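You operate a simulated robot arm through the tools that you are given. There is no shell and no other tool. Be economical: measure what you need, move in short steps, check, and stop when the job is done.

You run a simulated robot arm. Do the job below in one go: nothing can be reset, and whatever is moved stays where it is left.

JOB
Polish the dull patch on the table and cover it with the red mat.
Fine: the orange jug goes off it on to the coaster; polish from the open tin with the round brush; brush back.

It is judged by the outcome, as a careful person would: the job done as asked, and still so three seconds after it is handed in. It fails if anything else is knocked over, pushed out of place, dropped, spilled or broken. Lids that push on must go on centred and level and be pressed home; caps that screw on are set level and turned clockwise until they are tight.

ROBOT AND FRAMES
A 6-joint arm with a two-finger parallel gripper, fixed in place. Base frame: the origin is at the foot of the arm, x ahead of it, y to its left, z up. Units: cm, rad, N and s.
Its first joint turns from -2.897 to 2.897 rad. Payload 3.91 kg.
Tool frame: the origin (TCP) lies between the finger pads and is the grasp point; the fingertips stand 3 cm ahead of it; z points along the fingers, y is the line along which they close. Largest opening 11 cm; finger width 2, thickness 1; the body of the gripper, 4.8 by 11.2 cm, starts 5.5 cm behind the TCP.
Orientation is told as [roll, pitch, yaw] about the base's x, y, z axes, in that order, counted from this pose: with the fingers straight down and closing along the base's y, the tool's x points along the base's -x, its y along +y and its z along -z.

CONTROLS
- The arm moves only by the tool nudge_tool. Its argument "series" is a list of rows, each an object (a shift or turn left out is 0, a gripper value left out holds the last) with "xyz": the shift along the base's x, y, z in units of 300 mm (1.0 is 300 mm), a list of three; "delta_rot": the turn, a rotation vector about the base's x, y, z in units of 180 degrees (1.0 is 180 degrees), a list of three; "grip": the finger opening in cm, from 0 to 11. In form: [{"xyz": [x, y, z], "delta_rot": [ax, ay, az], "grip": grip}, ...]. A call has 1 to 20 rows; each row is the pose to reach, as a shift and turn from the pose commanded when the call began. A call with a number of a shift or a turn outside -1 to 1 is refused whole. Each row takes 0.2 s and may step no farther than 5 cm and 0.15 rad from the row before; otherwise, or with a gripper value out of range, the whole call is refused. Where a pose cannot be reached the arm comes as near as it can. A force on the tool above 80 N (or 10 N above the force at the start of the call, whichever is more), or a blocked arm, ends the call early, and 0.2 s more pass. Each finger travels about 4.5 cm/s and halts on what it meets, pressing with about 34 N; the grip force reading is that of the motor and also rises with nothing between the fingers. The clock runs only during rows and for 0.2 s after the last one: add rows that repeat a pose to give the fingers time. The reply holds the time, the measured pose of the TCP, the force on the tool along the base axes, the opening and the grip force, in the units named above and with some noise, and new pictures: "show" is both (left out), scene, wrist or none.
- Cameras (640 x 400 px; columns grow to the right, rows downward): "scene" is fixed at [4.94, 65.1, 151.11]; the picture's right is [-0.59, -0.81, 0.00], its down [-0.72, 0.52, -0.46] and it looks along [0.38, -0.27, -0.89] (base axes); focal length 222 px, centre (320, 200). "wrist" rides on the gripper at [7.1, 2.2, -10.7] in the tool frame; the picture's right is [-0.29, 0.96, 0.00], its down [-0.76, -0.23, -0.61] and it looks along [-0.58, -0.18, 0.79] (tool axes); focal length 243 px, centre (320, 200). There is no depth. A picture from a camera that has moved, and an enlarged one, comes with that camera's place and axes in the base frame and with its lens.
- move_column(by): slides the trunk up (or, below 0, down) by that many cm; the arm rides with it, the base frame stays. It gives what a move gives, with no picture.
- enlarge(camera, box): a new picture of the part [left, top, right, bottom] of that camera's present view, enlarged. The clock stands still meanwhile.
- job_done(): hands the job in; it is judged then, once.

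Work in short steps. Places have to be worked out from the pictures, the camera data and where the tool is seen: move nearer, look again, correct. Check each grasp and each placing, and mend what went wrong. You have 120 turns and 170 pictures in all, those below and enlarged ones among them. Open the gripper and draw the arm clear of the work before you hand the job in, unless the task says otherwise; then end with one line.

The tools are called after "Emit:" as a command line: name --argument value ..., lists and objects as JSON in quotes. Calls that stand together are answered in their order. nudge_tool: Moves the arm, as the interface text tells. Its arguments: {"type":"object","properties":{"series":{"type":"array","items":{"type":"object","properties":{"xyz":{"type":"array","items":{"type":"number"}},"delta_rot":{"type":"array","items":{"type":"number"}},"grip":{"type":"number"}}}},"show":{"type":"string","enum":["both","scene","wrist","none"]}},"required":["series"]} The other tools are called the same way: move_column (by) slides the trunk up or down; enlarge (camera, box) takes an enlarged picture of a part of a camera's view; job_done () hands the job in.

At the start:

```text
time: 0.0
eef_pos: [35.9, 10.49, 110.66]
tool_rot: [0.001, -0.001, 0.0]
ft_force: [-1.0, 0.8, -0.1]
width: 11.01
gripper_force: 0.0
trunk travel left (down, up): [-52.5, 6.5]
```

scene: 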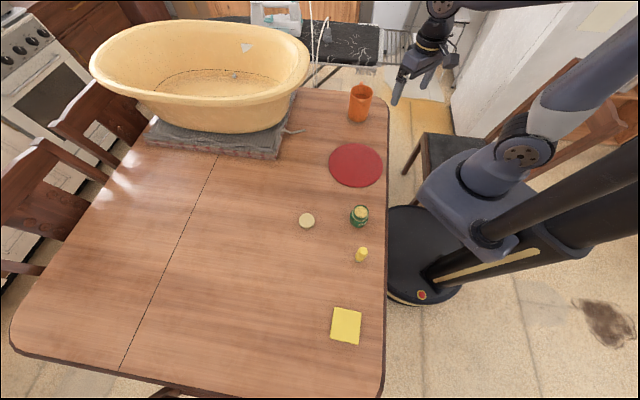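
wrist: 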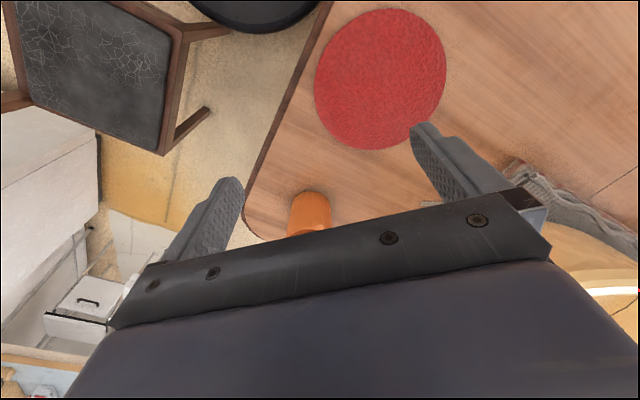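

I'll look at the objects on the table more closely first.

Emit:
enlarge --camera "scene" --box '[290, 70, 410, 145]'

Emit:
enlarge --camera "scene" --box '[280, 190, 400, 265]'

Emit:
enlarge --camera "scene" --box '[260, 240, 420, 340]'

Emit:
enlarge --camera "scene" --box '[270, 130, 400, 210]'

```text
5.33 times, centred on (350, 108) of scene
camera zoom: at [4.94, 65.1, 151.11], right [-0.59, -0.81, 0.0], down [-0.72, 0.52, -0.46], along [0.38, -0.27, -0.89], focal length 1181 px, centre (160, 693)
```

zoom: 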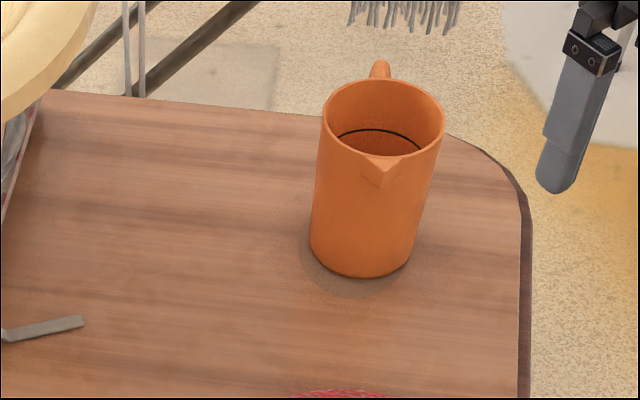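

```text
5.33 times, centred on (340, 228) of scene
camera zoom: at [4.94, 65.1, 151.11], right [-0.59, -0.81, 0.0], down [-0.72, 0.52, -0.46], along [0.38, -0.27, -0.89], focal length 1181 px, centre (213, 53)
```

zoom: 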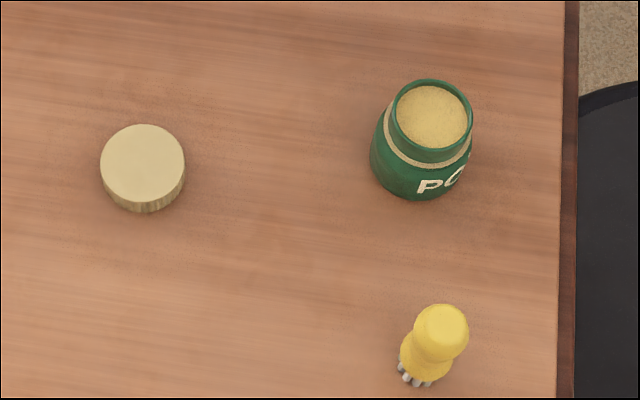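

```text
4.00 times, centred on (340, 290) of scene
camera zoom: at [4.94, 65.1, 151.11], right [-0.59, -0.81, 0.0], down [-0.72, 0.52, -0.46], along [0.38, -0.27, -0.89], focal length 886 px, centre (240, -160)
```

zoom: 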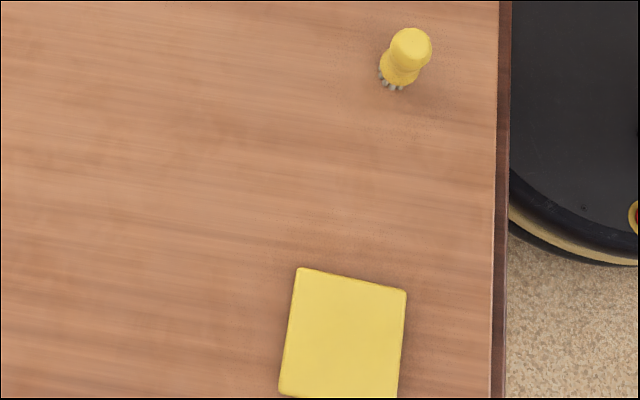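

```text
4.92 times, centred on (335, 170) of scene
camera zoom: at [4.94, 65.1, 151.11], right [-0.59, -0.81, 0.0], down [-0.72, 0.52, -0.46], along [0.38, -0.27, -0.89], focal length 1090 px, centre (246, 348)
```

zoom: 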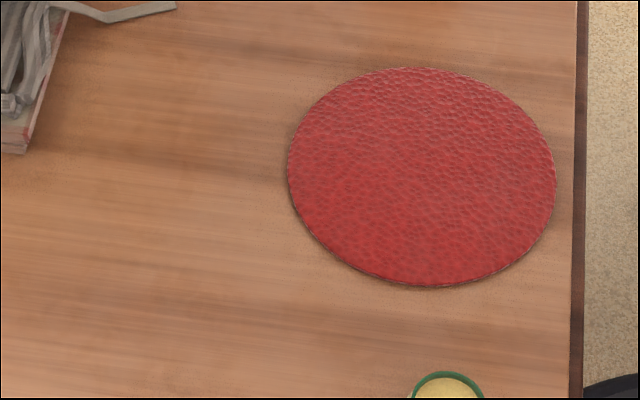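

The two views cross at about z≈73-80, so the table looks higher than 46 (near 73). I'll approach the jug high up and look at it and the patch.

Emit:
nudge_tool --series '[{"xyz": [0.1, -0.07, -0.05]}, {"xyz": [0.2, -0.14, -0.1]}, {"xyz": [0.3, -0.21, -0.15]}, {"xyz": [0.4, -0.28, -0.2]}, {"xyz": [0.4, -0.28, -0.2]}]' --show "both"

```text
time: 1.2
eef_pos: [47.93, 2.12, 104.7]
tool_rot: [0.0, -0.001, 0.001]
ft_force: [0.6, -0.1, 0.3]
width: 11.02
gripper_force: 0.1
trunk travel left (down, up): [-52.5, 6.5]
camera wrist: at [40.77, 4.29, 115.31], right [0.29, 0.96, 0.0], down [0.76, -0.23, 0.61], along [0.58, -0.18, -0.79], focal length 243 px, centre (320, 200)
```

scene: 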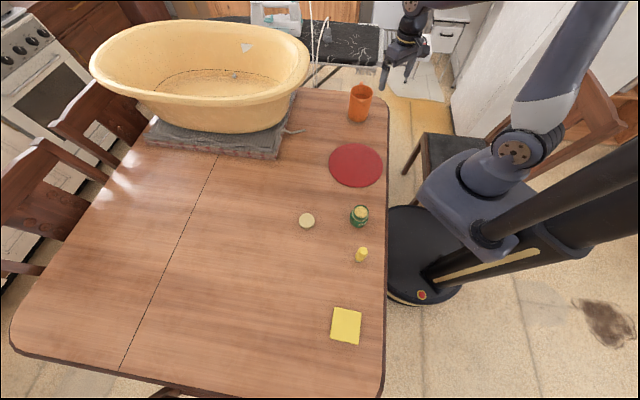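
wrist: 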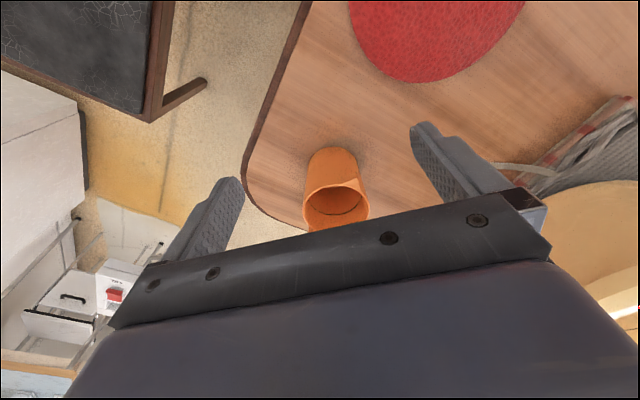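

Rim triangulates to about (65, 0, 86), table about z=73.5. I'll enlarge around the jug to find the dull patch.

Emit:
enlarge --camera "wrist" --box '[240, 90, 432, 230]'

```text
2.86 times, centred on (336, 160) of wrist
camera zoom: at [40.77, 4.29, 115.31], right [0.29, 0.96, 0.0], down [0.76, -0.23, 0.61], along [0.58, -0.18, -0.79], focal length 693 px, centre (274, 314)
```

zoom: 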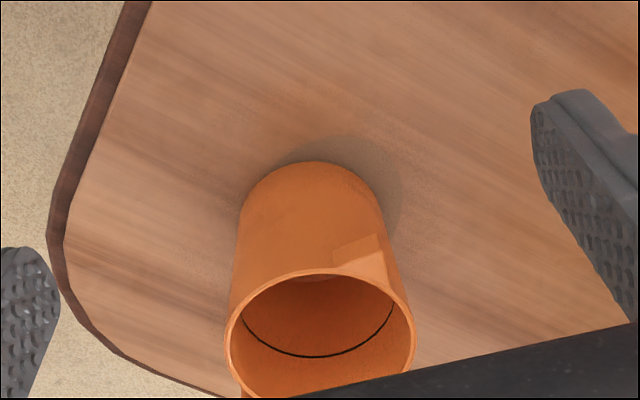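

The grey dull patch shows under the jug. I'll test whether the tool can reach straight above the jug (about 65, 0) at a safe height.

Emit:
nudge_tool --series '[{"xyz": [0.13, -0.02, -0.05]}, {"xyz": [0.26, -0.04, -0.1]}, {"xyz": [0.4, -0.06, -0.16]}, {"xyz": [0.5, -0.08, -0.2]}, {"xyz": [0.567, -0.08, -0.24]}, {"xyz": [0.567, -0.08, -0.24]}]' --show "both"

```text
time: 2.6
eef_pos: [65.0, -0.23, 97.41]
tool_rot: [-0.001, 0.001, 0.001]
ft_force: [-0.1, 0.3, -0.3]
width: 10.97
gripper_force: 0.0
trunk travel left (down, up): [-52.5, 6.5]
camera wrist: at [57.82, 1.92, 108.08], right [0.29, 0.96, 0.0], down [0.76, -0.23, 0.61], along [0.58, -0.18, -0.79], focal length 243 px, centre (320, 200)
```

scene: 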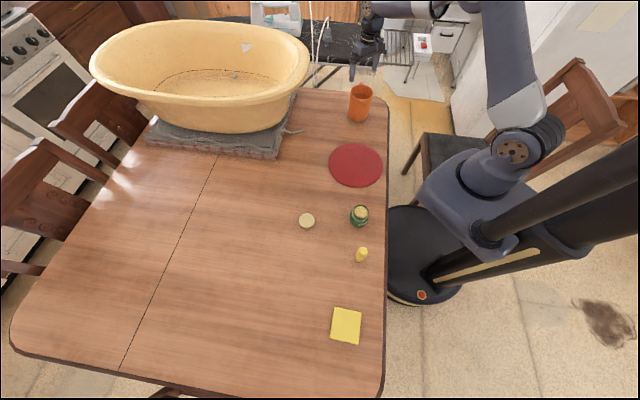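
wrist: 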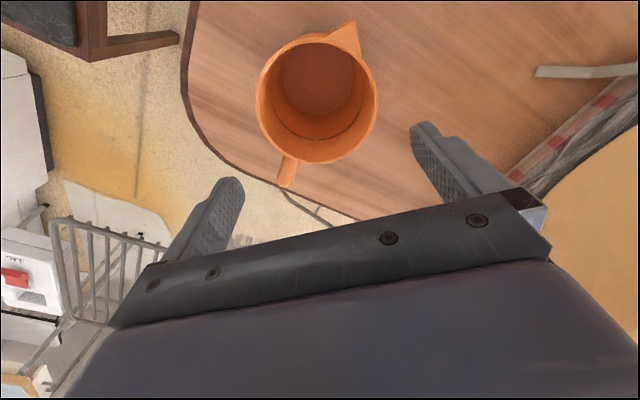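

Reach is fine. I'll enlarge the jug to measure its rim and centre precisely.

Emit:
enlarge --camera "wrist" --box '[220, 10, 420, 135]'

Emit:
enlarge --camera "scene" --box '[320, 65, 400, 115]'

```text
3.20 times, centred on (320, 72) of wrist
camera zoom: at [57.82, 1.92, 108.08], right [0.29, 0.96, 0.0], down [0.76, -0.23, 0.61], along [0.58, -0.18, -0.79], focal length 776 px, centre (320, 608)
```

zoom: 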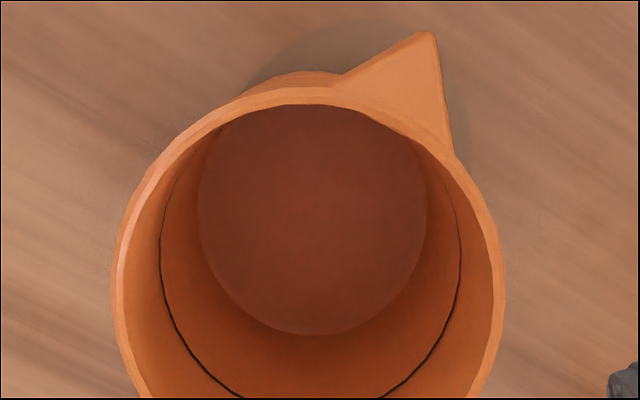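

```text
8.00 times, centred on (360, 90) of scene
camera zoom: at [4.94, 65.1, 151.11], right [-0.59, -0.81, 0.0], down [-0.72, 0.52, -0.46], along [0.38, -0.27, -0.89], focal length 1772 px, centre (0, 1080)
```

zoom: 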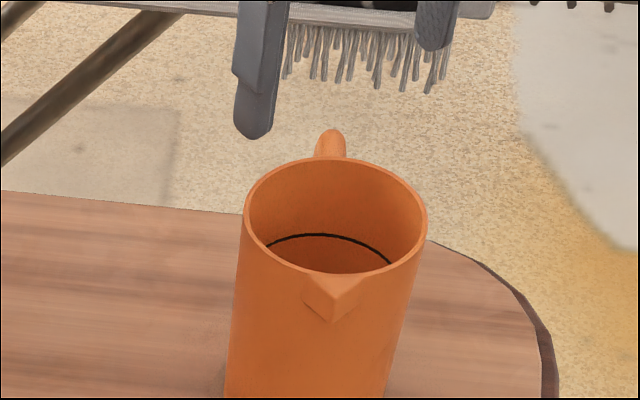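

Estimated rim centre (63.7, 0), rim z≈87.5, diameter 10. I'll lower so the tips sit just above the rim and compare the gaps.

Emit:
nudge_tool --series '[{"xyz": [-0.02, 0.0, -0.05]}, {"xyz": [-0.043, 0.005, -0.1]}, {"xyz": [-0.043, 0.005, -0.16]}, {"xyz": [-0.043, 0.005, -0.16]}]' --show "both"

Emit:
enlarge --camera "scene" --box '[320, 65, 400, 115]'

Emit:
enlarge --camera "wrist" --box '[190, 20, 510, 220]'

```text
time: 3.6
eef_pos: [63.67, -0.09, 92.59]
tool_rot: [0.001, -0.001, -0.001]
ft_force: [0.7, 0.8, 0.8]
width: 11.0
gripper_force: 0.0
trunk travel left (down, up): [-52.5, 6.5]
camera wrist: at [56.53, 2.09, 103.2], right [0.29, 0.96, 0.0], down [0.76, -0.23, 0.61], along [0.58, -0.18, -0.79], focal length 243 px, centre (320, 200)
```

scene: 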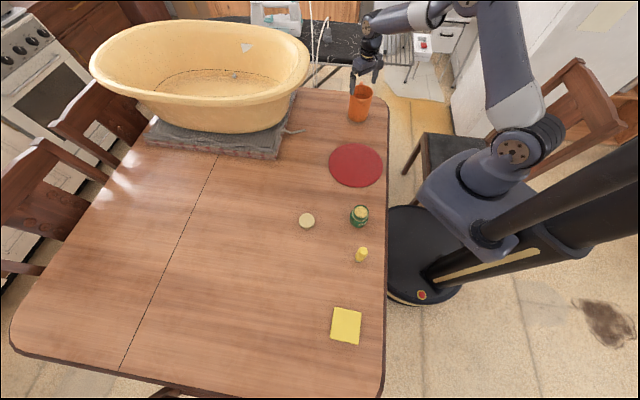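
wrist: 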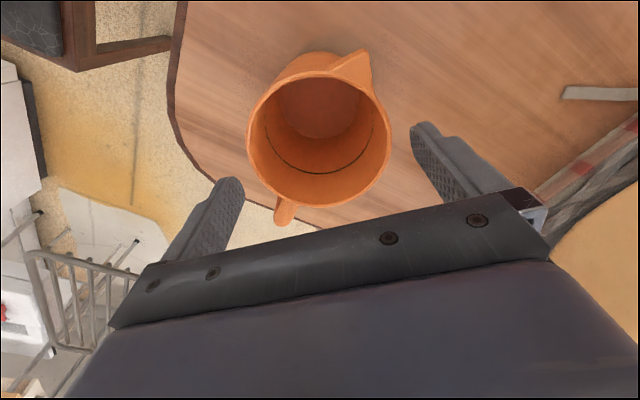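

```text
8.00 times, centred on (360, 90) of scene
camera zoom: at [4.94, 65.1, 151.11], right [-0.59, -0.81, 0.0], down [-0.72, 0.52, -0.46], along [0.38, -0.27, -0.89], focal length 1772 px, centre (0, 1080)
```

zoom: 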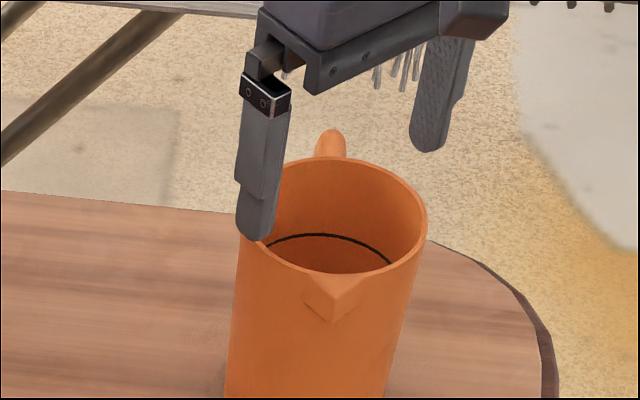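

```text
2.00 times, centred on (350, 120) of wrist
camera zoom: at [56.53, 2.09, 103.2], right [0.29, 0.96, 0.0], down [0.76, -0.23, 0.61], along [0.58, -0.18, -0.79], focal length 485 px, centre (260, 360)
```

zoom: 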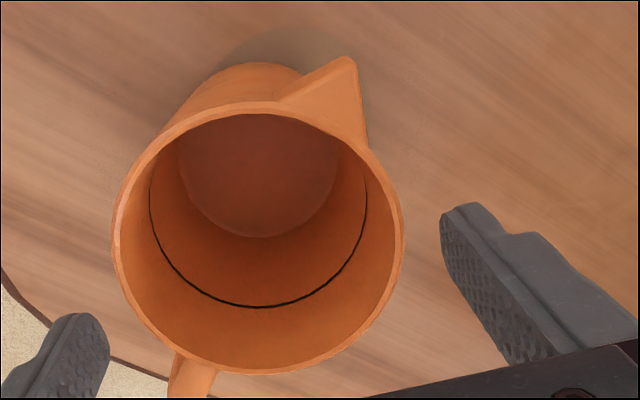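

The fingers are centred on the rim within about 1 mm. Descend in two stages, watching force.

Emit:
nudge_tool --series '[{"xyz": [0, -0.001, -0.03]}, {"xyz": [0, -0.001, -0.06]}, {"xyz": [0, -0.001, -0.09]}, {"xyz": [0, -0.001, -0.12]}, {"xyz": [0, -0.001, -0.12]}]' --show "wrist"

Emit:
enlarge --camera "scene" --box '[320, 65, 400, 115]'

```text
time: 4.8
eef_pos: [63.71, -0.08, 89.0]
tool_rot: [0.0, -0.001, 0.001]
ft_force: [-0.5, -0.2, 0.6]
width: 11.0
gripper_force: 0.0
trunk travel left (down, up): [-52.5, 6.5]
camera wrist: at [56.47, 2.02, 99.63], right [0.29, 0.96, 0.0], down [0.76, -0.23, 0.61], along [0.58, -0.18, -0.79], focal length 243 px, centre (320, 200)
```

wrist: 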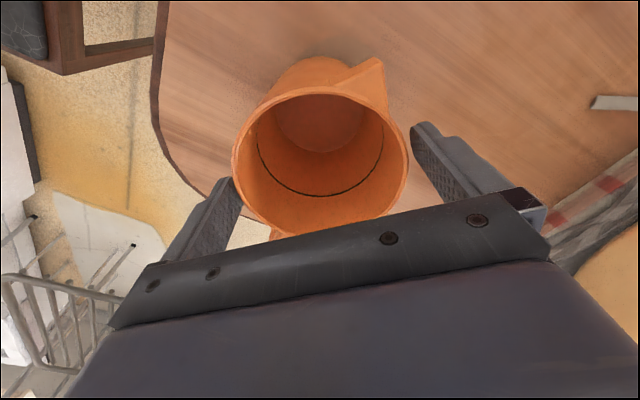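

```text
8.00 times, centred on (360, 90) of scene
camera zoom: at [4.94, 65.1, 151.11], right [-0.59, -0.81, 0.0], down [-0.72, 0.52, -0.46], along [0.38, -0.27, -0.89], focal length 1772 px, centre (0, 1080)
```

zoom: 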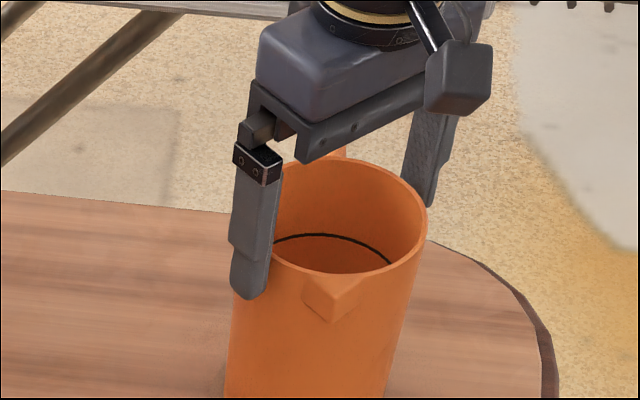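

Both fingertips are now outside and below the rim without contact. Continue to TCP z≈83.5.

Emit:
nudge_tool --series '[{"xyz": [0, 0, -0.03]}, {"xyz": [0, 0, -0.06]}, {"xyz": [0, 0, -0.09]}, {"xyz": [0, 0, -0.12]}, {"xyz": [0, 0, -0.15]}, {"xyz": [0, 0, -0.175]}, {"xyz": [0, 0, -0.175]}]' --show "wrist"

Emit:
enlarge --camera "scene" --box '[320, 65, 400, 115]'

```text
time: 6.4
eef_pos: [63.57, -0.2, 83.73]
tool_rot: [0.001, 0.0, -0.002]
ft_force: [-0.9, 0.5, 0.3]
width: 11.0
gripper_force: 0.1
trunk travel left (down, up): [-52.5, 6.5]
camera wrist: at [56.5, 2.02, 94.37], right [0.29, 0.96, 0.0], down [0.76, -0.23, 0.61], along [0.58, -0.18, -0.79], focal length 243 px, centre (320, 200)
```

wrist: 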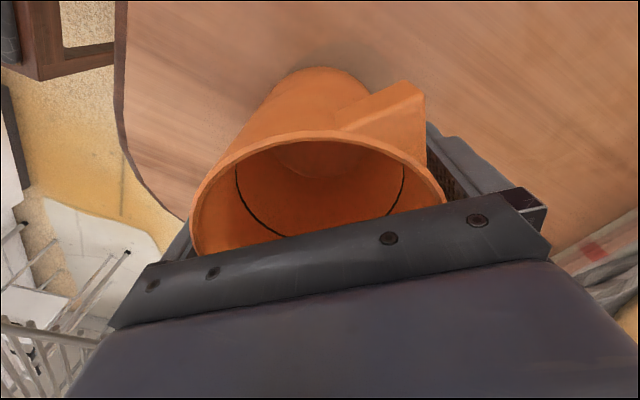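

```text
8.00 times, centred on (360, 90) of scene
camera zoom: at [4.94, 65.1, 151.11], right [-0.59, -0.81, 0.0], down [-0.72, 0.52, -0.46], along [0.38, -0.27, -0.89], focal length 1772 px, centre (0, 1080)
```

zoom: 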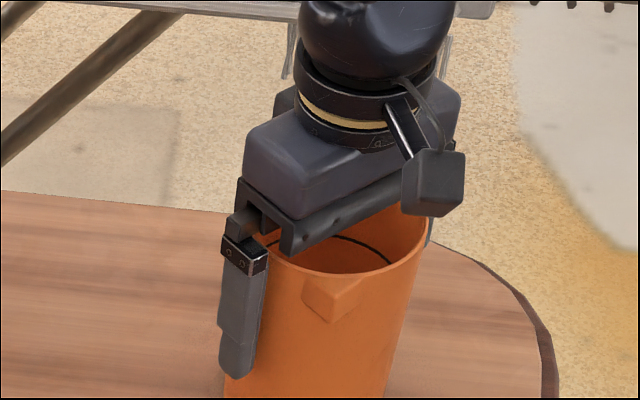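

No contact and good depth. Close the fingers on the body.

Emit:
nudge_tool --series '[{"grip": 10.4}, {"grip": 10}, {"grip": 9.5}, {"grip": 9}, {"grip": 9}, {"grip": 9}]' --show "none"

```text
time: 7.8
eef_pos: [63.61, -0.1, 83.86]
tool_rot: [0.001, 0.0, 0.001]
ft_force: [0.5, 0.1, -0.4]
width: 9.89
gripper_force: 34.4
trunk travel left (down, up): [-52.5, 6.5]
```

Gripped at 9.9 cm. Lift gently 2 cm and check weight.

Emit:
nudge_tool --series '[{"xyz": [0, 0, 0.02]}, {"xyz": [0, 0, 0.05]}, {"xyz": [0, 0, 0.08]}, {"xyz": [0, 0, 0.08]}]' --show "wrist"

Emit:
enlarge --camera "scene" --box '[310, 65, 406, 125]'

```text
time: 8.8
eef_pos: [63.5, -0.22, 86.19]
tool_rot: [-0.001, 0.001, 0.0]
ft_force: [0.4, 0.4, -0.9]
width: 9.88
gripper_force: 34.3
trunk travel left (down, up): [-52.5, 6.5]
camera wrist: at [56.47, 1.99, 96.74], right [0.29, 0.96, 0.0], down [0.76, -0.23, 0.61], along [0.58, -0.18, -0.79], focal length 243 px, centre (320, 200)
```

wrist: 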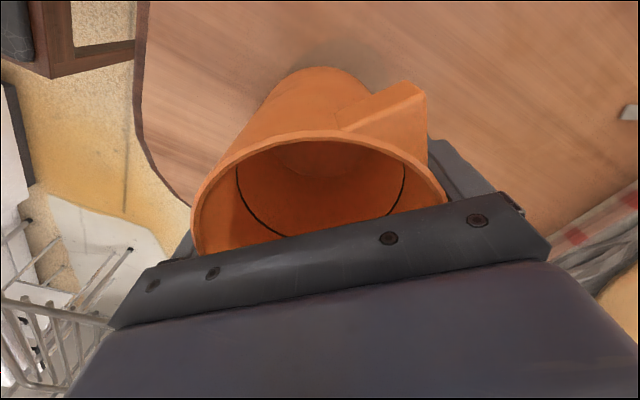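

```text
6.67 times, centred on (358, 95) of scene
camera zoom: at [4.94, 65.1, 151.11], right [-0.59, -0.81, 0.0], down [-0.72, 0.52, -0.46], along [0.38, -0.27, -0.89], focal length 1477 px, centre (67, 900)
```

zoom: 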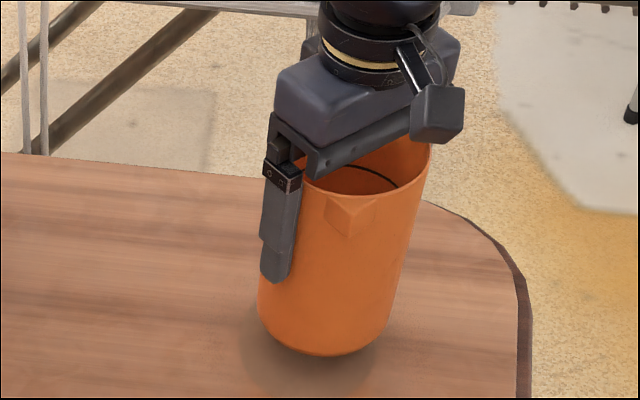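

Lifted cleanly; jug is light. Carry it along an arc toward the yellow square coaster, rising to z≈97.

Emit:
nudge_tool --series '[{"xyz": [0, 0.02, 0.06]}, {"xyz": [-0.02, 0.06, 0.14], "delta_rot": [0, 0, 0.01]}, {"xyz": [-0.06, 0.12, 0.22], "delta_rot": [0, 0, 0.025]}, {"xyz": [-0.11, 0.2, 0.28], "delta_rot": [0, 0, 0.04]}, {"xyz": [-0.17, 0.28, 0.32], "delta_rot": [0, 0, 0.055]}, {"xyz": [-0.23, 0.36, 0.35], "delta_rot": [0, 0, 0.07]}, {"xyz": [-0.29, 0.44, 0.36], "delta_rot": [0, 0, 0.085]}, {"xyz": [-0.35, 0.53, 0.36], "delta_rot": [0, 0, 0.1]}, {"xyz": [-0.41, 0.61, 0.36], "delta_rot": [0, 0, 0.115]}, {"xyz": [-0.47, 0.68, 0.36], "delta_rot": [0, 0, 0.125]}, {"xyz": [-0.55, 0.74, 0.36], "delta_rot": [0, 0, 0.14]}, {"xyz": [-0.64, 0.81, 0.36], "delta_rot": [0, 0, 0.16]}, {"xyz": [-0.73, 0.88, 0.36], "delta_rot": [0, 0, 0.18]}, {"xyz": [-0.82, 0.95, 0.36], "delta_rot": [0, 0, 0.2]}, {"xyz": [-0.87, 0.98, 0.36], "delta_rot": [0, 0, 0.21]}]' --show "scene"

```text
time: 12.0
eef_pos: [37.46, 29.21, 97.03]
tool_rot: [0.0, -0.001, 0.659]
ft_force: [0.1, -0.3, -0.9]
width: 9.89
gripper_force: 34.0
trunk travel left (down, up): [-52.5, 6.5]
```

scene: 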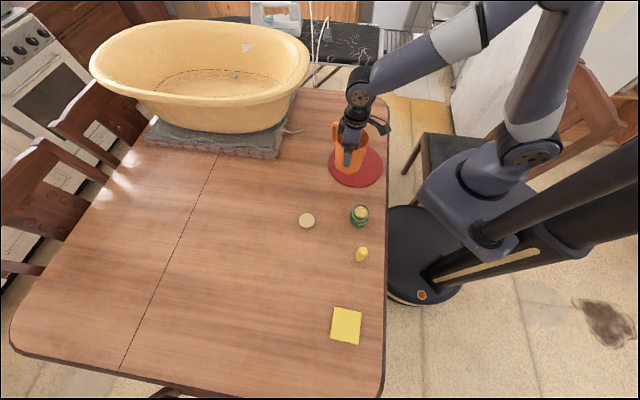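

Carry on over the second half of the arc toward (8, 52).

Emit:
nudge_tool --series '[{"xyz": [-0.05, 0.06, 0], "delta_rot": [0, 0, 0.02]}, {"xyz": [-0.12, 0.14, 0], "delta_rot": [0, 0, 0.04]}, {"xyz": [-0.2, 0.22, 0], "delta_rot": [0, 0, 0.06]}, {"xyz": [-0.28, 0.3, 0], "delta_rot": [0, 0, 0.08]}, {"xyz": [-0.36, 0.37, 0], "delta_rot": [0, 0, 0.1]}, {"xyz": [-0.44, 0.44, 0], "delta_rot": [0, 0, 0.12]}, {"xyz": [-0.52, 0.51, 0], "delta_rot": [0, 0, 0.14]}, {"xyz": [-0.61, 0.58, 0], "delta_rot": [0, 0, 0.17]}, {"xyz": [-0.7, 0.64, 0], "delta_rot": [0, 0, 0.2]}, {"xyz": [-0.79, 0.69, 0], "delta_rot": [0, 0, 0.23]}, {"xyz": [-0.88, 0.73, 0], "delta_rot": [0, 0, 0.26]}, {"xyz": [-0.95, 0.76, 0], "delta_rot": [0, 0, 0.29]}, {"xyz": [-0.98, 0.77, 0], "delta_rot": [0, 0, 0.29]}, {"xyz": [-0.98, 0.77, 0], "delta_rot": [0, 0, 0.29]}]' --show "both"

```text
time: 15.0
eef_pos: [8.12, 52.3, 97.0]
tool_rot: [0.001, 0.003, 1.573]
ft_force: [-0.2, 0.5, -0.3]
width: 9.9
gripper_force: 33.9
trunk travel left (down, up): [-52.5, 6.5]
camera wrist: at [5.94, 45.23, 107.57], right [-0.96, 0.29, 0.0], down [0.23, 0.76, 0.61], along [0.18, 0.58, -0.79], focal length 243 px, centre (320, 200)
```

scene: 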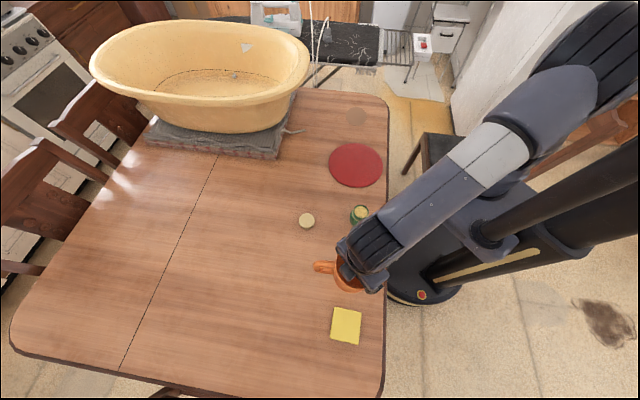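
wrist: 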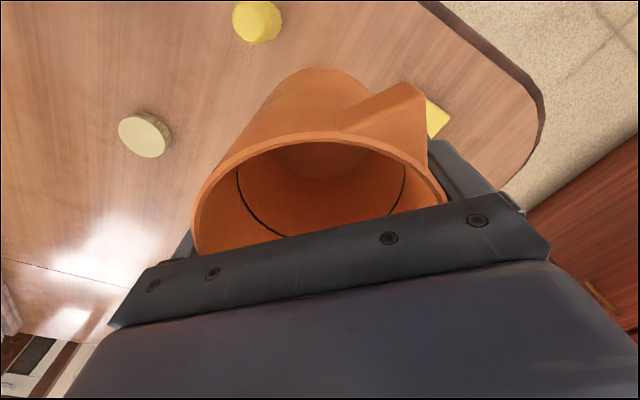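

The dull patch is now exposed near the far corner. I'll refine the coaster position from the wrist view.

Emit:
enlarge --camera "wrist" --box '[390, 80, 486, 140]'

Emit:
enlarge --camera "scene" --box '[298, 295, 394, 355]'

Emit:
enlarge --camera "scene" --box '[310, 85, 406, 145]'

```text
6.67 times, centred on (438, 110) of wrist
camera zoom: at [5.94, 45.23, 107.57], right [-0.96, 0.29, 0.0], down [0.23, 0.76, 0.61], along [0.18, 0.58, -0.79], focal length 1618 px, centre (-467, 800)
```

zoom: 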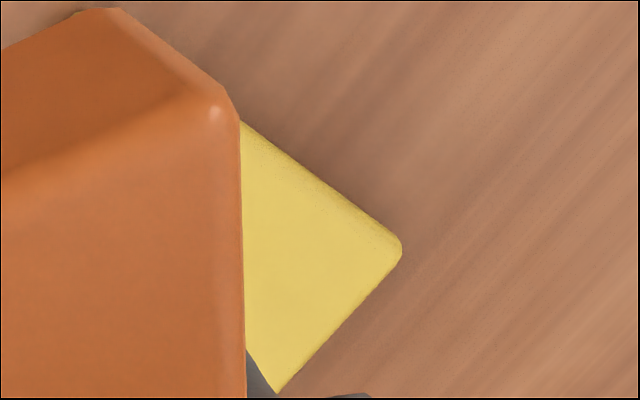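

```text
6.67 times, centred on (346, 325) of scene
camera zoom: at [4.94, 65.1, 151.11], right [-0.59, -0.81, 0.0], down [-0.72, 0.52, -0.46], along [0.38, -0.27, -0.89], focal length 1477 px, centre (147, -633)
```

zoom: 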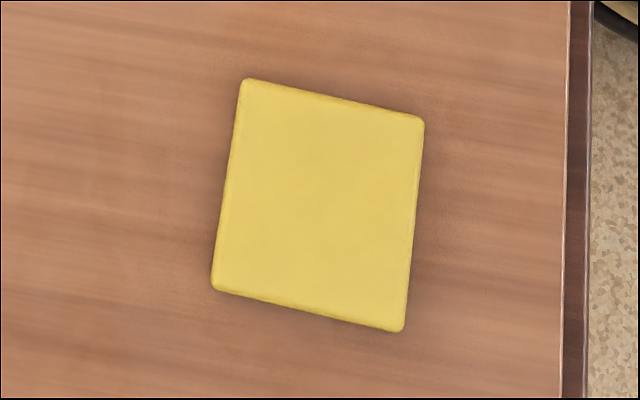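

```text
6.67 times, centred on (358, 115) of scene
camera zoom: at [4.94, 65.1, 151.11], right [-0.59, -0.81, 0.0], down [-0.72, 0.52, -0.46], along [0.38, -0.27, -0.89], focal length 1477 px, centre (67, 767)
```

zoom: 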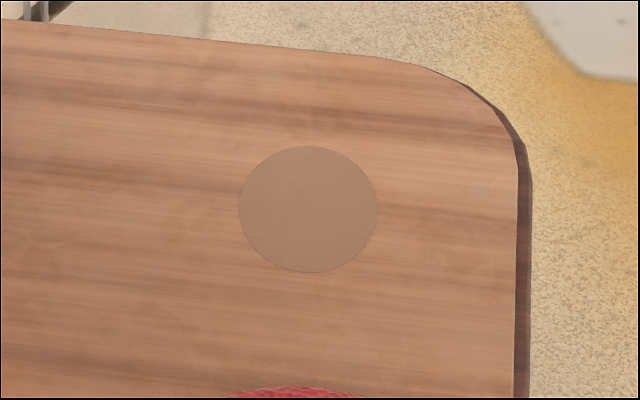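

Coaster centre ≈ (-1.8, 60.8), patch visible and round. Move the jug over the coaster and lower partway, then check alignment.

Emit:
nudge_tool --series '[{"xyz": [-0.06, 0.05, 0]}, {"xyz": [-0.15, 0.12, -0.02]}, {"xyz": [-0.24, 0.2, -0.06]}, {"xyz": [-0.31, 0.26, -0.13]}, {"xyz": [-0.33, 0.284, -0.22]}, {"xyz": [-0.33, 0.284, -0.3]}, {"xyz": [-0.33, 0.284, -0.3]}]' --show "wrist"

Emit:
enlarge --camera "scene" --box '[282, 270, 410, 350]'

```text
time: 16.6
eef_pos: [-1.88, 60.86, 87.95]
tool_rot: [0.0, 0.0, 1.572]
ft_force: [-0.6, -0.1, -1.3]
width: 9.87
gripper_force: 34.1
trunk travel left (down, up): [-52.5, 6.5]
camera wrist: at [-4.01, 53.73, 98.56], right [-0.96, 0.29, 0.0], down [0.23, 0.76, 0.61], along [0.18, 0.58, -0.79], focal length 243 px, centre (320, 200)
```

wrist: 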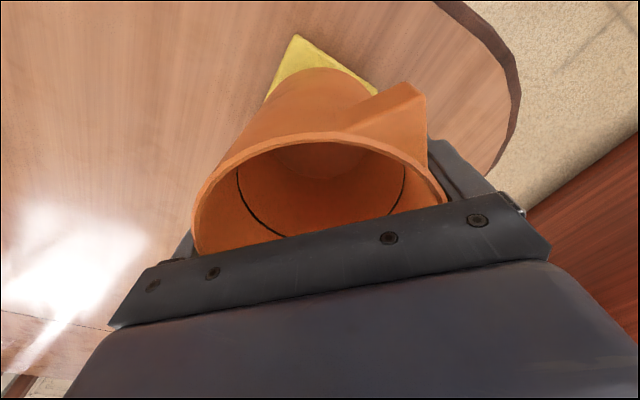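

```text
5.00 times, centred on (346, 310) of scene
camera zoom: at [4.94, 65.1, 151.11], right [-0.59, -0.81, 0.0], down [-0.72, 0.52, -0.46], along [0.38, -0.27, -0.89], focal length 1108 px, centre (190, -350)
```

zoom: 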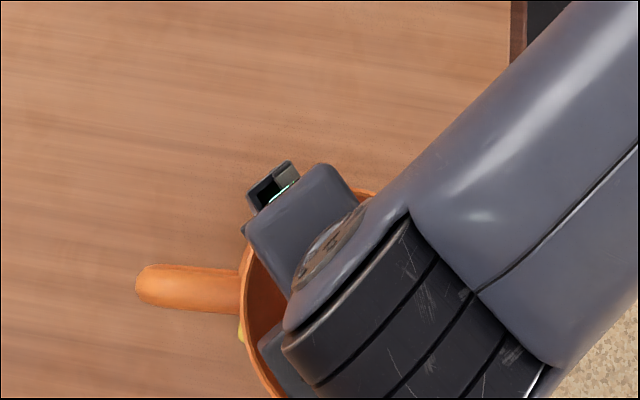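

Alignment good (shift +0.25, −0.15). Lower slowly until contact, expected near TCP z≈84.4.

Emit:
nudge_tool --series '[{"xyz": [0.005, -0.004, -0.03]}, {"xyz": [0.009, -0.005, -0.06]}, {"xyz": [0.009, -0.005, -0.09]}, {"xyz": [0.009, -0.005, -0.1]}, {"xyz": [0.009, -0.005, -0.1]}]' --show "wrist"

```text
time: 17.8
eef_pos: [-1.47, 60.73, 85.04]
tool_rot: [0.0, 0.0, 1.57]
ft_force: [-0.4, 0.4, -1.2]
width: 9.86
gripper_force: 33.6
trunk travel left (down, up): [-52.5, 6.5]
camera wrist: at [-3.67, 53.63, 95.57], right [-0.96, 0.29, 0.0], down [0.23, 0.76, 0.61], along [0.18, 0.58, -0.79], focal length 243 px, centre (320, 200)
```

wrist: 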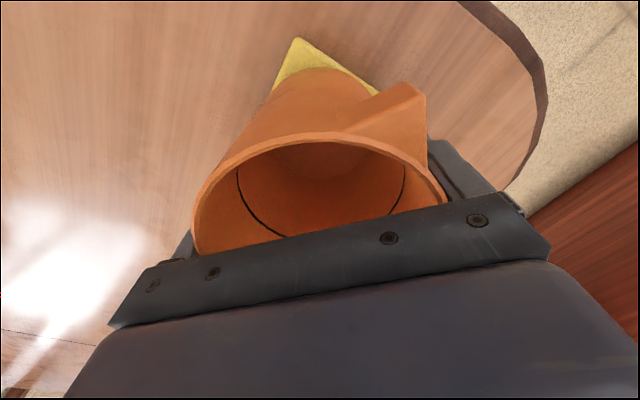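

Emit:
nudge_tool --series '[{"xyz": [0, 0, -0.007]}, {"xyz": [0, 0, -0.014]}, {"xyz": [0, 0, -0.02]}, {"xyz": [0, 0, -0.02]}]' --show "none"

```text
time: 18.8
eef_pos: [-1.57, 60.74, 84.8]
tool_rot: [0.0, -0.009, 1.57]
ft_force: [0.7, 1.5, 32.2]
width: 9.9
gripper_force: 33.9
trunk travel left (down, up): [-52.5, 6.5]
```

Contact at z≈84.8 (32 N). Ease back to near-zero load, then open.

Emit:
nudge_tool --series '[{"xyz": [0, 0, 0.008]}, {"xyz": [0, 0, 0.011]}, {"xyz": [0, 0, 0.011]}]' --show "none"

```text
time: 19.6
eef_pos: [-1.45, 60.68, 84.78]
tool_rot: [0.0, -0.002, 1.569]
ft_force: [0.1, 5.4, 17.0]
width: 9.86
gripper_force: 33.9
trunk travel left (down, up): [-52.5, 6.5]
```

Emit:
nudge_tool --series '[{"xyz": [0, 0, 0.004]}, {"xyz": [0, 0, 0.006], "grip": 10.2}, {"xyz": [0, 0, 0.006], "grip": 10.6}, {"xyz": [0, 0, 0.006], "grip": 11}, {"xyz": [0, 0, 0.006], "grip": 11}, {"xyz": [0, 0, 0.006], "grip": 11}]' --show "wrist"

```text
time: 21.0
eef_pos: [-1.5, 60.65, 84.9]
tool_rot: [-0.001, 0.0, 1.57]
ft_force: [0.6, 0.4, 1.8]
width: 11.04
gripper_force: 0.1
trunk travel left (down, up): [-52.5, 6.5]
camera wrist: at [-3.69, 53.61, 95.5], right [-0.96, 0.29, 0.0], down [0.23, 0.76, 0.61], along [0.18, 0.58, -0.79], focal length 243 px, centre (320, 200)
```

wrist: 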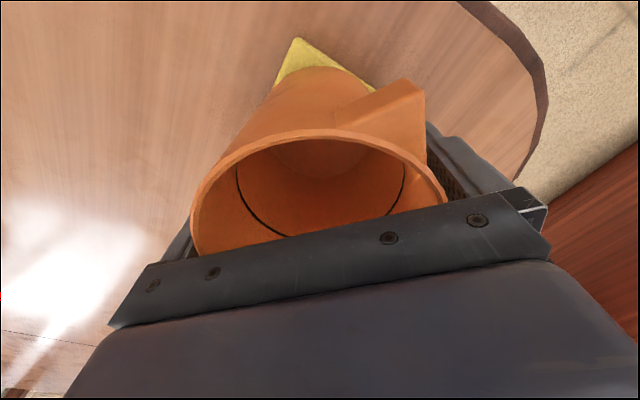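

Released. Rise straight up to clear the rim and view the placement.

Emit:
nudge_tool --series '[{"xyz": [0, 0, 0.05]}, {"xyz": [0, 0, 0.12]}, {"xyz": [0, 0, 0.22]}, {"xyz": [0, 0, 0.32]}, {"xyz": [0, 0, 0.42]}, {"xyz": [0.1, -0.1, 0.46]}, {"xyz": [0.2, -0.2, 0.46]}, {"xyz": [0.3, -0.3, 0.46]}, {"xyz": [0.4, -0.4, 0.46]}, {"xyz": [0.5, -0.5, 0.46]}, {"xyz": [0.5, -0.5, 0.46]}]' --show "both"

Emit:
enlarge --camera "scene" --box '[298, 275, 394, 335]'

```text
time: 23.4
eef_pos: [13.53, 45.59, 98.76]
tool_rot: [0.001, 0.0, 1.571]
ft_force: [0.9, -0.7, -0.4]
width: 11.02
gripper_force: 0.1
trunk travel left (down, up): [-52.5, 6.5]
camera wrist: at [11.41, 38.55, 109.37], right [-0.96, 0.29, 0.0], down [0.23, 0.76, 0.61], along [0.18, 0.58, -0.79], focal length 243 px, centre (320, 200)
```

scene: 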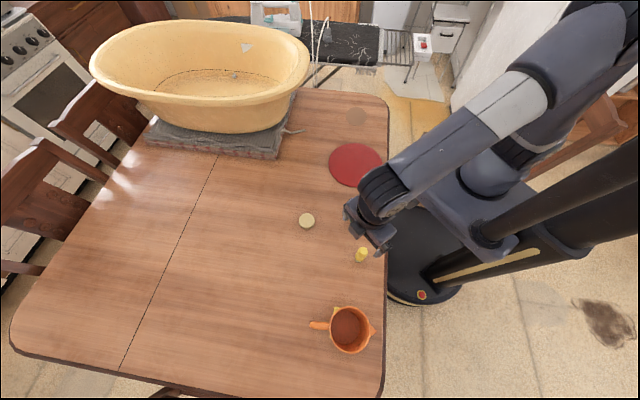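
wrist: 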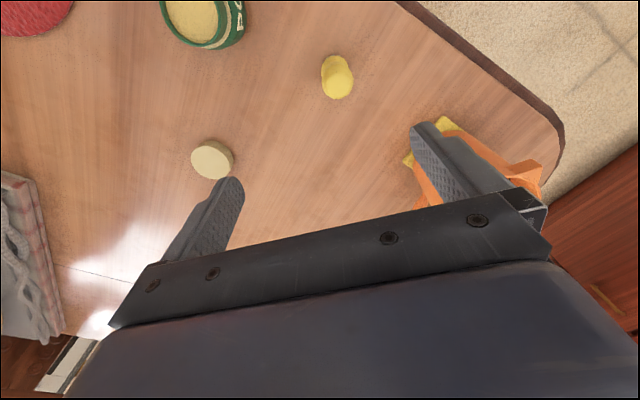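

```text
6.67 times, centred on (346, 305) of scene
camera zoom: at [4.94, 65.1, 151.11], right [-0.59, -0.81, 0.0], down [-0.72, 0.52, -0.46], along [0.38, -0.27, -0.89], focal length 1477 px, centre (147, -500)
```

zoom: 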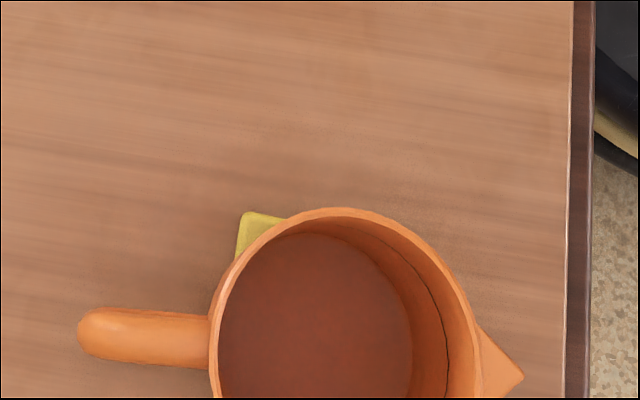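

Jug sits on the coaster. Brush top triangulates to ≈(11.7, 44, 82). I'll get a closer look at brush and tin.

Emit:
nudge_tool --series '[{"xyz": [0.02, -0.1, -0.05]}, {"xyz": [0.04, -0.2, -0.1]}, {"xyz": [0.06, -0.25, -0.15]}, {"xyz": [0.06, -0.25, -0.15]}]' --show "wrist"

Emit:
enlarge --camera "scene" --box '[312, 225, 408, 285]'

```text
time: 24.4
eef_pos: [15.34, 38.35, 94.28]
tool_rot: [0.001, 0.001, 1.57]
ft_force: [-0.4, 0.1, 0.2]
width: 10.99
gripper_force: 0.1
trunk travel left (down, up): [-52.5, 6.5]
camera wrist: at [13.13, 31.14, 104.86], right [-0.96, 0.29, 0.0], down [0.23, 0.76, 0.61], along [0.18, 0.58, -0.79], focal length 243 px, centre (320, 200)
```

wrist: 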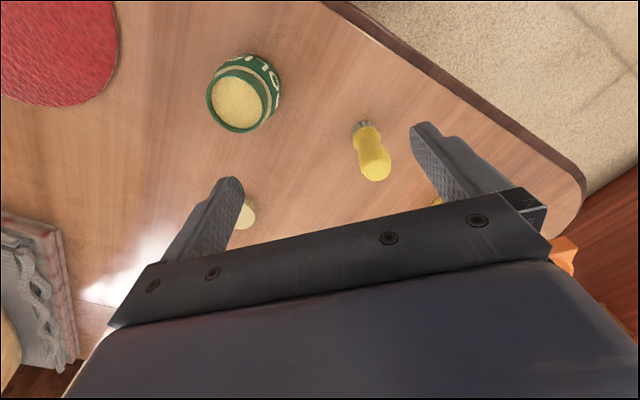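

```text
6.67 times, centred on (360, 255) of scene
camera zoom: at [4.94, 65.1, 151.11], right [-0.59, -0.81, 0.0], down [-0.72, 0.52, -0.46], along [0.38, -0.27, -0.89], focal length 1477 px, centre (53, -167)
```

zoom: 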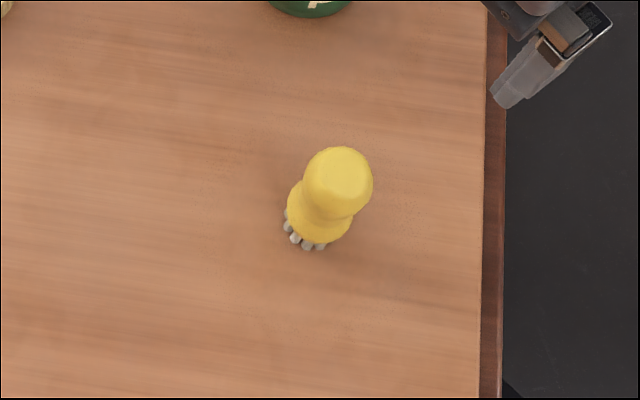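

Emit:
enlarge --camera "wrist" --box '[190, 40, 430, 190]'

```text
2.67 times, centred on (310, 115) of wrist
camera zoom: at [13.13, 31.14, 104.86], right [-0.96, 0.29, 0.0], down [0.23, 0.76, 0.61], along [0.18, 0.58, -0.79], focal length 647 px, centre (347, 427)
```

zoom: 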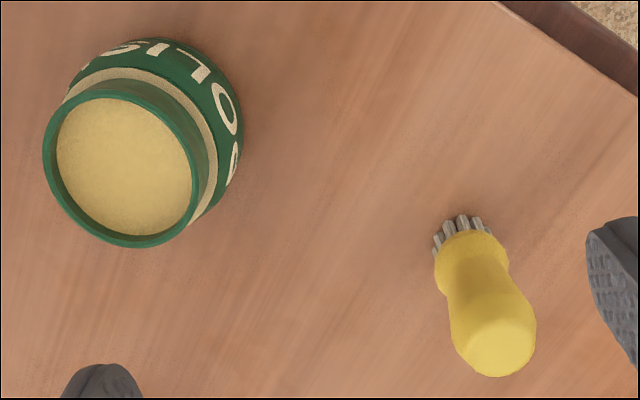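

Brush stands at ≈(11.35, 44.45), top z≈83.4; tin mouth centre ≈(22.7, 35.15, 81.3). Move above the brush with fingers at 6 cm.

Emit:
nudge_tool --series '[{"xyz": [-0.07, 0.1, 0], "grip": 9}, {"xyz": [-0.133, 0.203, 0], "grip": 7.5}, {"xyz": [-0.133, 0.203, -0.1], "grip": 6}, {"xyz": [-0.133, 0.203, -0.2], "grip": 6}, {"xyz": [-0.133, 0.203, -0.22], "grip": 6}, {"xyz": [-0.133, 0.203, -0.22], "grip": 6}]' --show "wrist"

Emit:
enlarge --camera "scene" --box '[312, 225, 408, 285]'

```text
time: 25.8
eef_pos: [11.32, 44.33, 87.61]
tool_rot: [0.0, 0.0, 1.57]
ft_force: [0.5, 0.8, -0.1]
width: 5.99
gripper_force: 0.0
trunk travel left (down, up): [-52.5, 6.5]
camera wrist: at [9.11, 37.2, 98.23], right [-0.96, 0.29, 0.0], down [0.23, 0.76, 0.61], along [0.18, 0.58, -0.79], focal length 243 px, centre (320, 200)
```

wrist: 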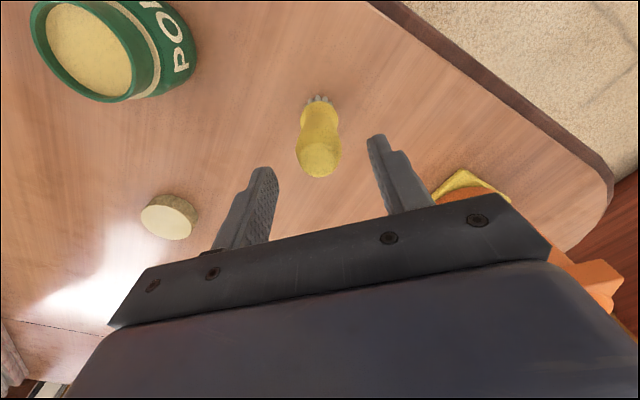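

```text
6.67 times, centred on (360, 255) of scene
camera zoom: at [4.94, 65.1, 151.11], right [-0.59, -0.81, 0.0], down [-0.72, 0.52, -0.46], along [0.38, -0.27, -0.89], focal length 1477 px, centre (53, -167)
```

zoom: 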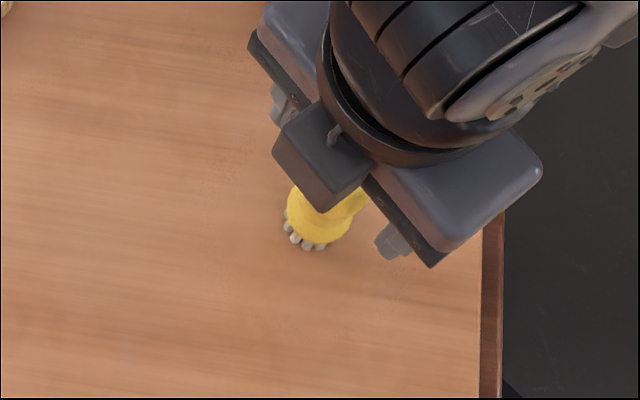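

Knob refined to ≈(11.45, 44.7). Adjust and descend to z≈80.

Emit:
nudge_tool --series '[{"xyz": [0.003, 0.012, -0.05]}, {"xyz": [0.003, 0.012, -0.12]}, {"xyz": [0.003, 0.012, -0.19]}, {"xyz": [0.003, 0.012, -0.255]}, {"xyz": [0.003, 0.012, -0.255]}]' --show "wrist"

```text
time: 27.0
eef_pos: [11.35, 44.69, 79.91]
tool_rot: [-0.001, 0.001, 1.571]
ft_force: [-0.6, -0.8, -0.3]
width: 6.0
gripper_force: 0.0
trunk travel left (down, up): [-52.5, 6.5]
camera wrist: at [9.2, 37.55, 90.52], right [-0.96, 0.29, 0.0], down [0.23, 0.76, 0.61], along [0.18, 0.58, -0.79], focal length 243 px, centre (320, 200)
```

wrist: 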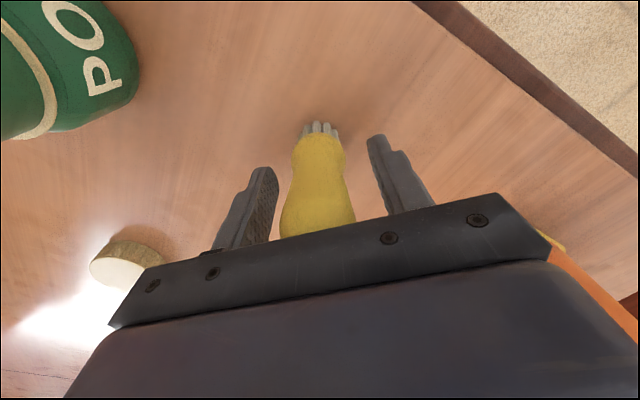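

Brush is centred between the fingers; close.

Emit:
nudge_tool --series '[{"grip": 4.5}, {"grip": 3.5}, {"grip": 2.5}, {"grip": 1.5}, {"grip": 1.5}, {"grip": 1.5}]' --show "none"

```text
time: 28.4
eef_pos: [11.46, 44.61, 79.94]
tool_rot: [0.0, 0.0, 1.57]
ft_force: [-0.5, 0.3, 0.4]
width: 2.9
gripper_force: 33.9
trunk travel left (down, up): [-52.5, 6.5]
```

Gripped at 2.9 cm. Lift 12 cm and inspect.

Emit:
nudge_tool --series '[{"xyz": [0, 0, 0.05]}, {"xyz": [0, 0, 0.15]}, {"xyz": [0, 0, 0.27]}, {"xyz": [0, 0, 0.4]}, {"xyz": [0, 0, 0.4]}]' --show "wrist"

Emit:
enlarge --camera "scene" --box '[280, 190, 408, 270]'

```text
time: 29.6
eef_pos: [11.3, 44.59, 92.03]
tool_rot: [0.001, 0.0, 1.572]
ft_force: [0.2, 0.3, 0.0]
width: 2.94
gripper_force: 33.9
trunk travel left (down, up): [-52.5, 6.5]
camera wrist: at [9.11, 37.49, 102.62], right [-0.96, 0.29, 0.0], down [0.23, 0.76, 0.61], along [0.18, 0.58, -0.79], focal length 243 px, centre (320, 200)
```

wrist: 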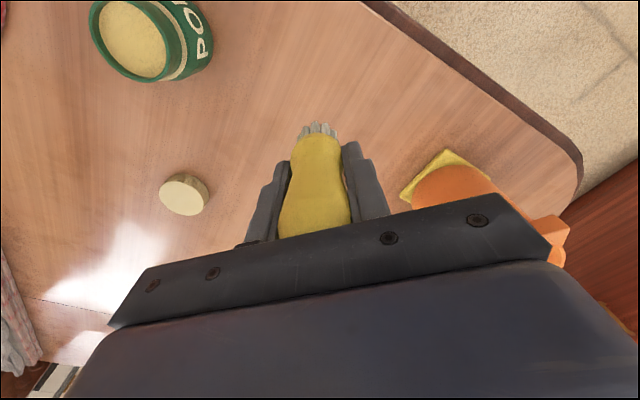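

```text
5.00 times, centred on (344, 230) of scene
camera zoom: at [4.94, 65.1, 151.11], right [-0.59, -0.81, 0.0], down [-0.72, 0.52, -0.46], along [0.38, -0.27, -0.89], focal length 1108 px, centre (200, 50)
```

zoom: 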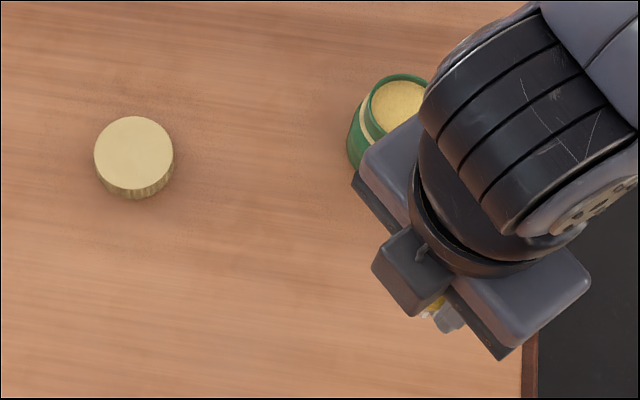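

Brush is held upright. Move over the tin mouth, bristles ~4 cm above the rim.

Emit:
nudge_tool --series '[{"xyz": [0.08, -0.06, 0]}, {"xyz": [0.18, -0.14, 0]}, {"xyz": [0.28, -0.23, 0]}, {"xyz": [0.38, -0.315, 0]}, {"xyz": [0.38, -0.315, -0.05]}, {"xyz": [0.38, -0.315, -0.05]}]' --show "wrist"

Emit:
enlarge --camera "scene" --box '[320, 185, 400, 235]'

Emit:
enlarge --camera "wrist" --box '[230, 80, 422, 200]'

```text
time: 31.0
eef_pos: [22.81, 35.19, 90.44]
tool_rot: [-0.001, 0.0, 1.571]
ft_force: [0.2, -0.3, -0.2]
width: 2.92
gripper_force: 33.9
trunk travel left (down, up): [-52.5, 6.5]
camera wrist: at [20.59, 28.1, 101.0], right [-0.96, 0.29, 0.0], down [0.23, 0.76, 0.61], along [0.18, 0.58, -0.79], focal length 243 px, centre (320, 200)
```

wrist: 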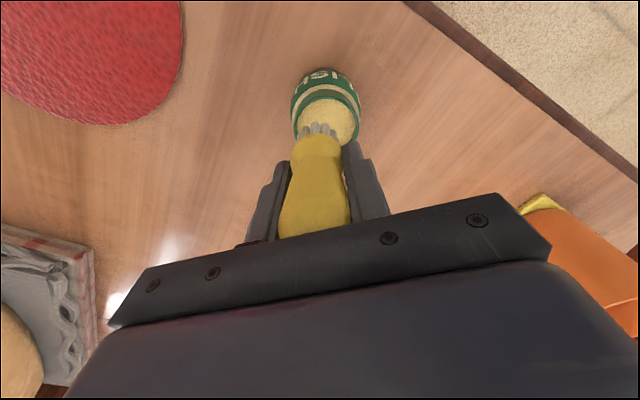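

```text
8.00 times, centred on (360, 210) of scene
camera zoom: at [4.94, 65.1, 151.11], right [-0.59, -0.81, 0.0], down [-0.72, 0.52, -0.46], along [0.38, -0.27, -0.89], focal length 1772 px, centre (0, 120)
```

zoom: 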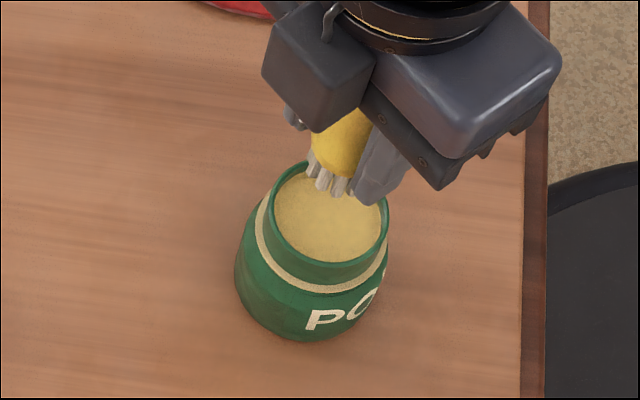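

```text
3.33 times, centred on (326, 140) of wrist
camera zoom: at [20.59, 28.1, 101.0], right [-0.96, 0.29, 0.0], down [0.23, 0.76, 0.61], along [0.18, 0.58, -0.79], focal length 809 px, centre (300, 400)
```

zoom: 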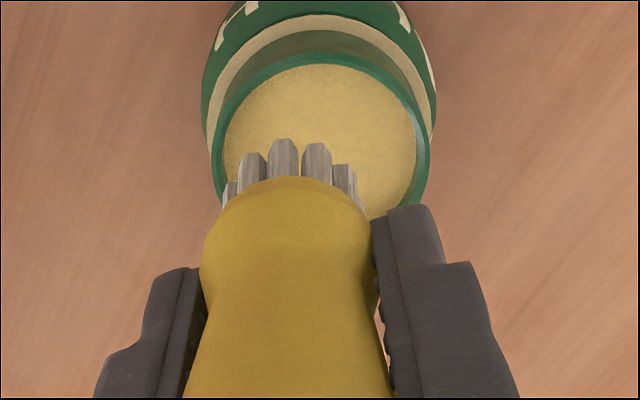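

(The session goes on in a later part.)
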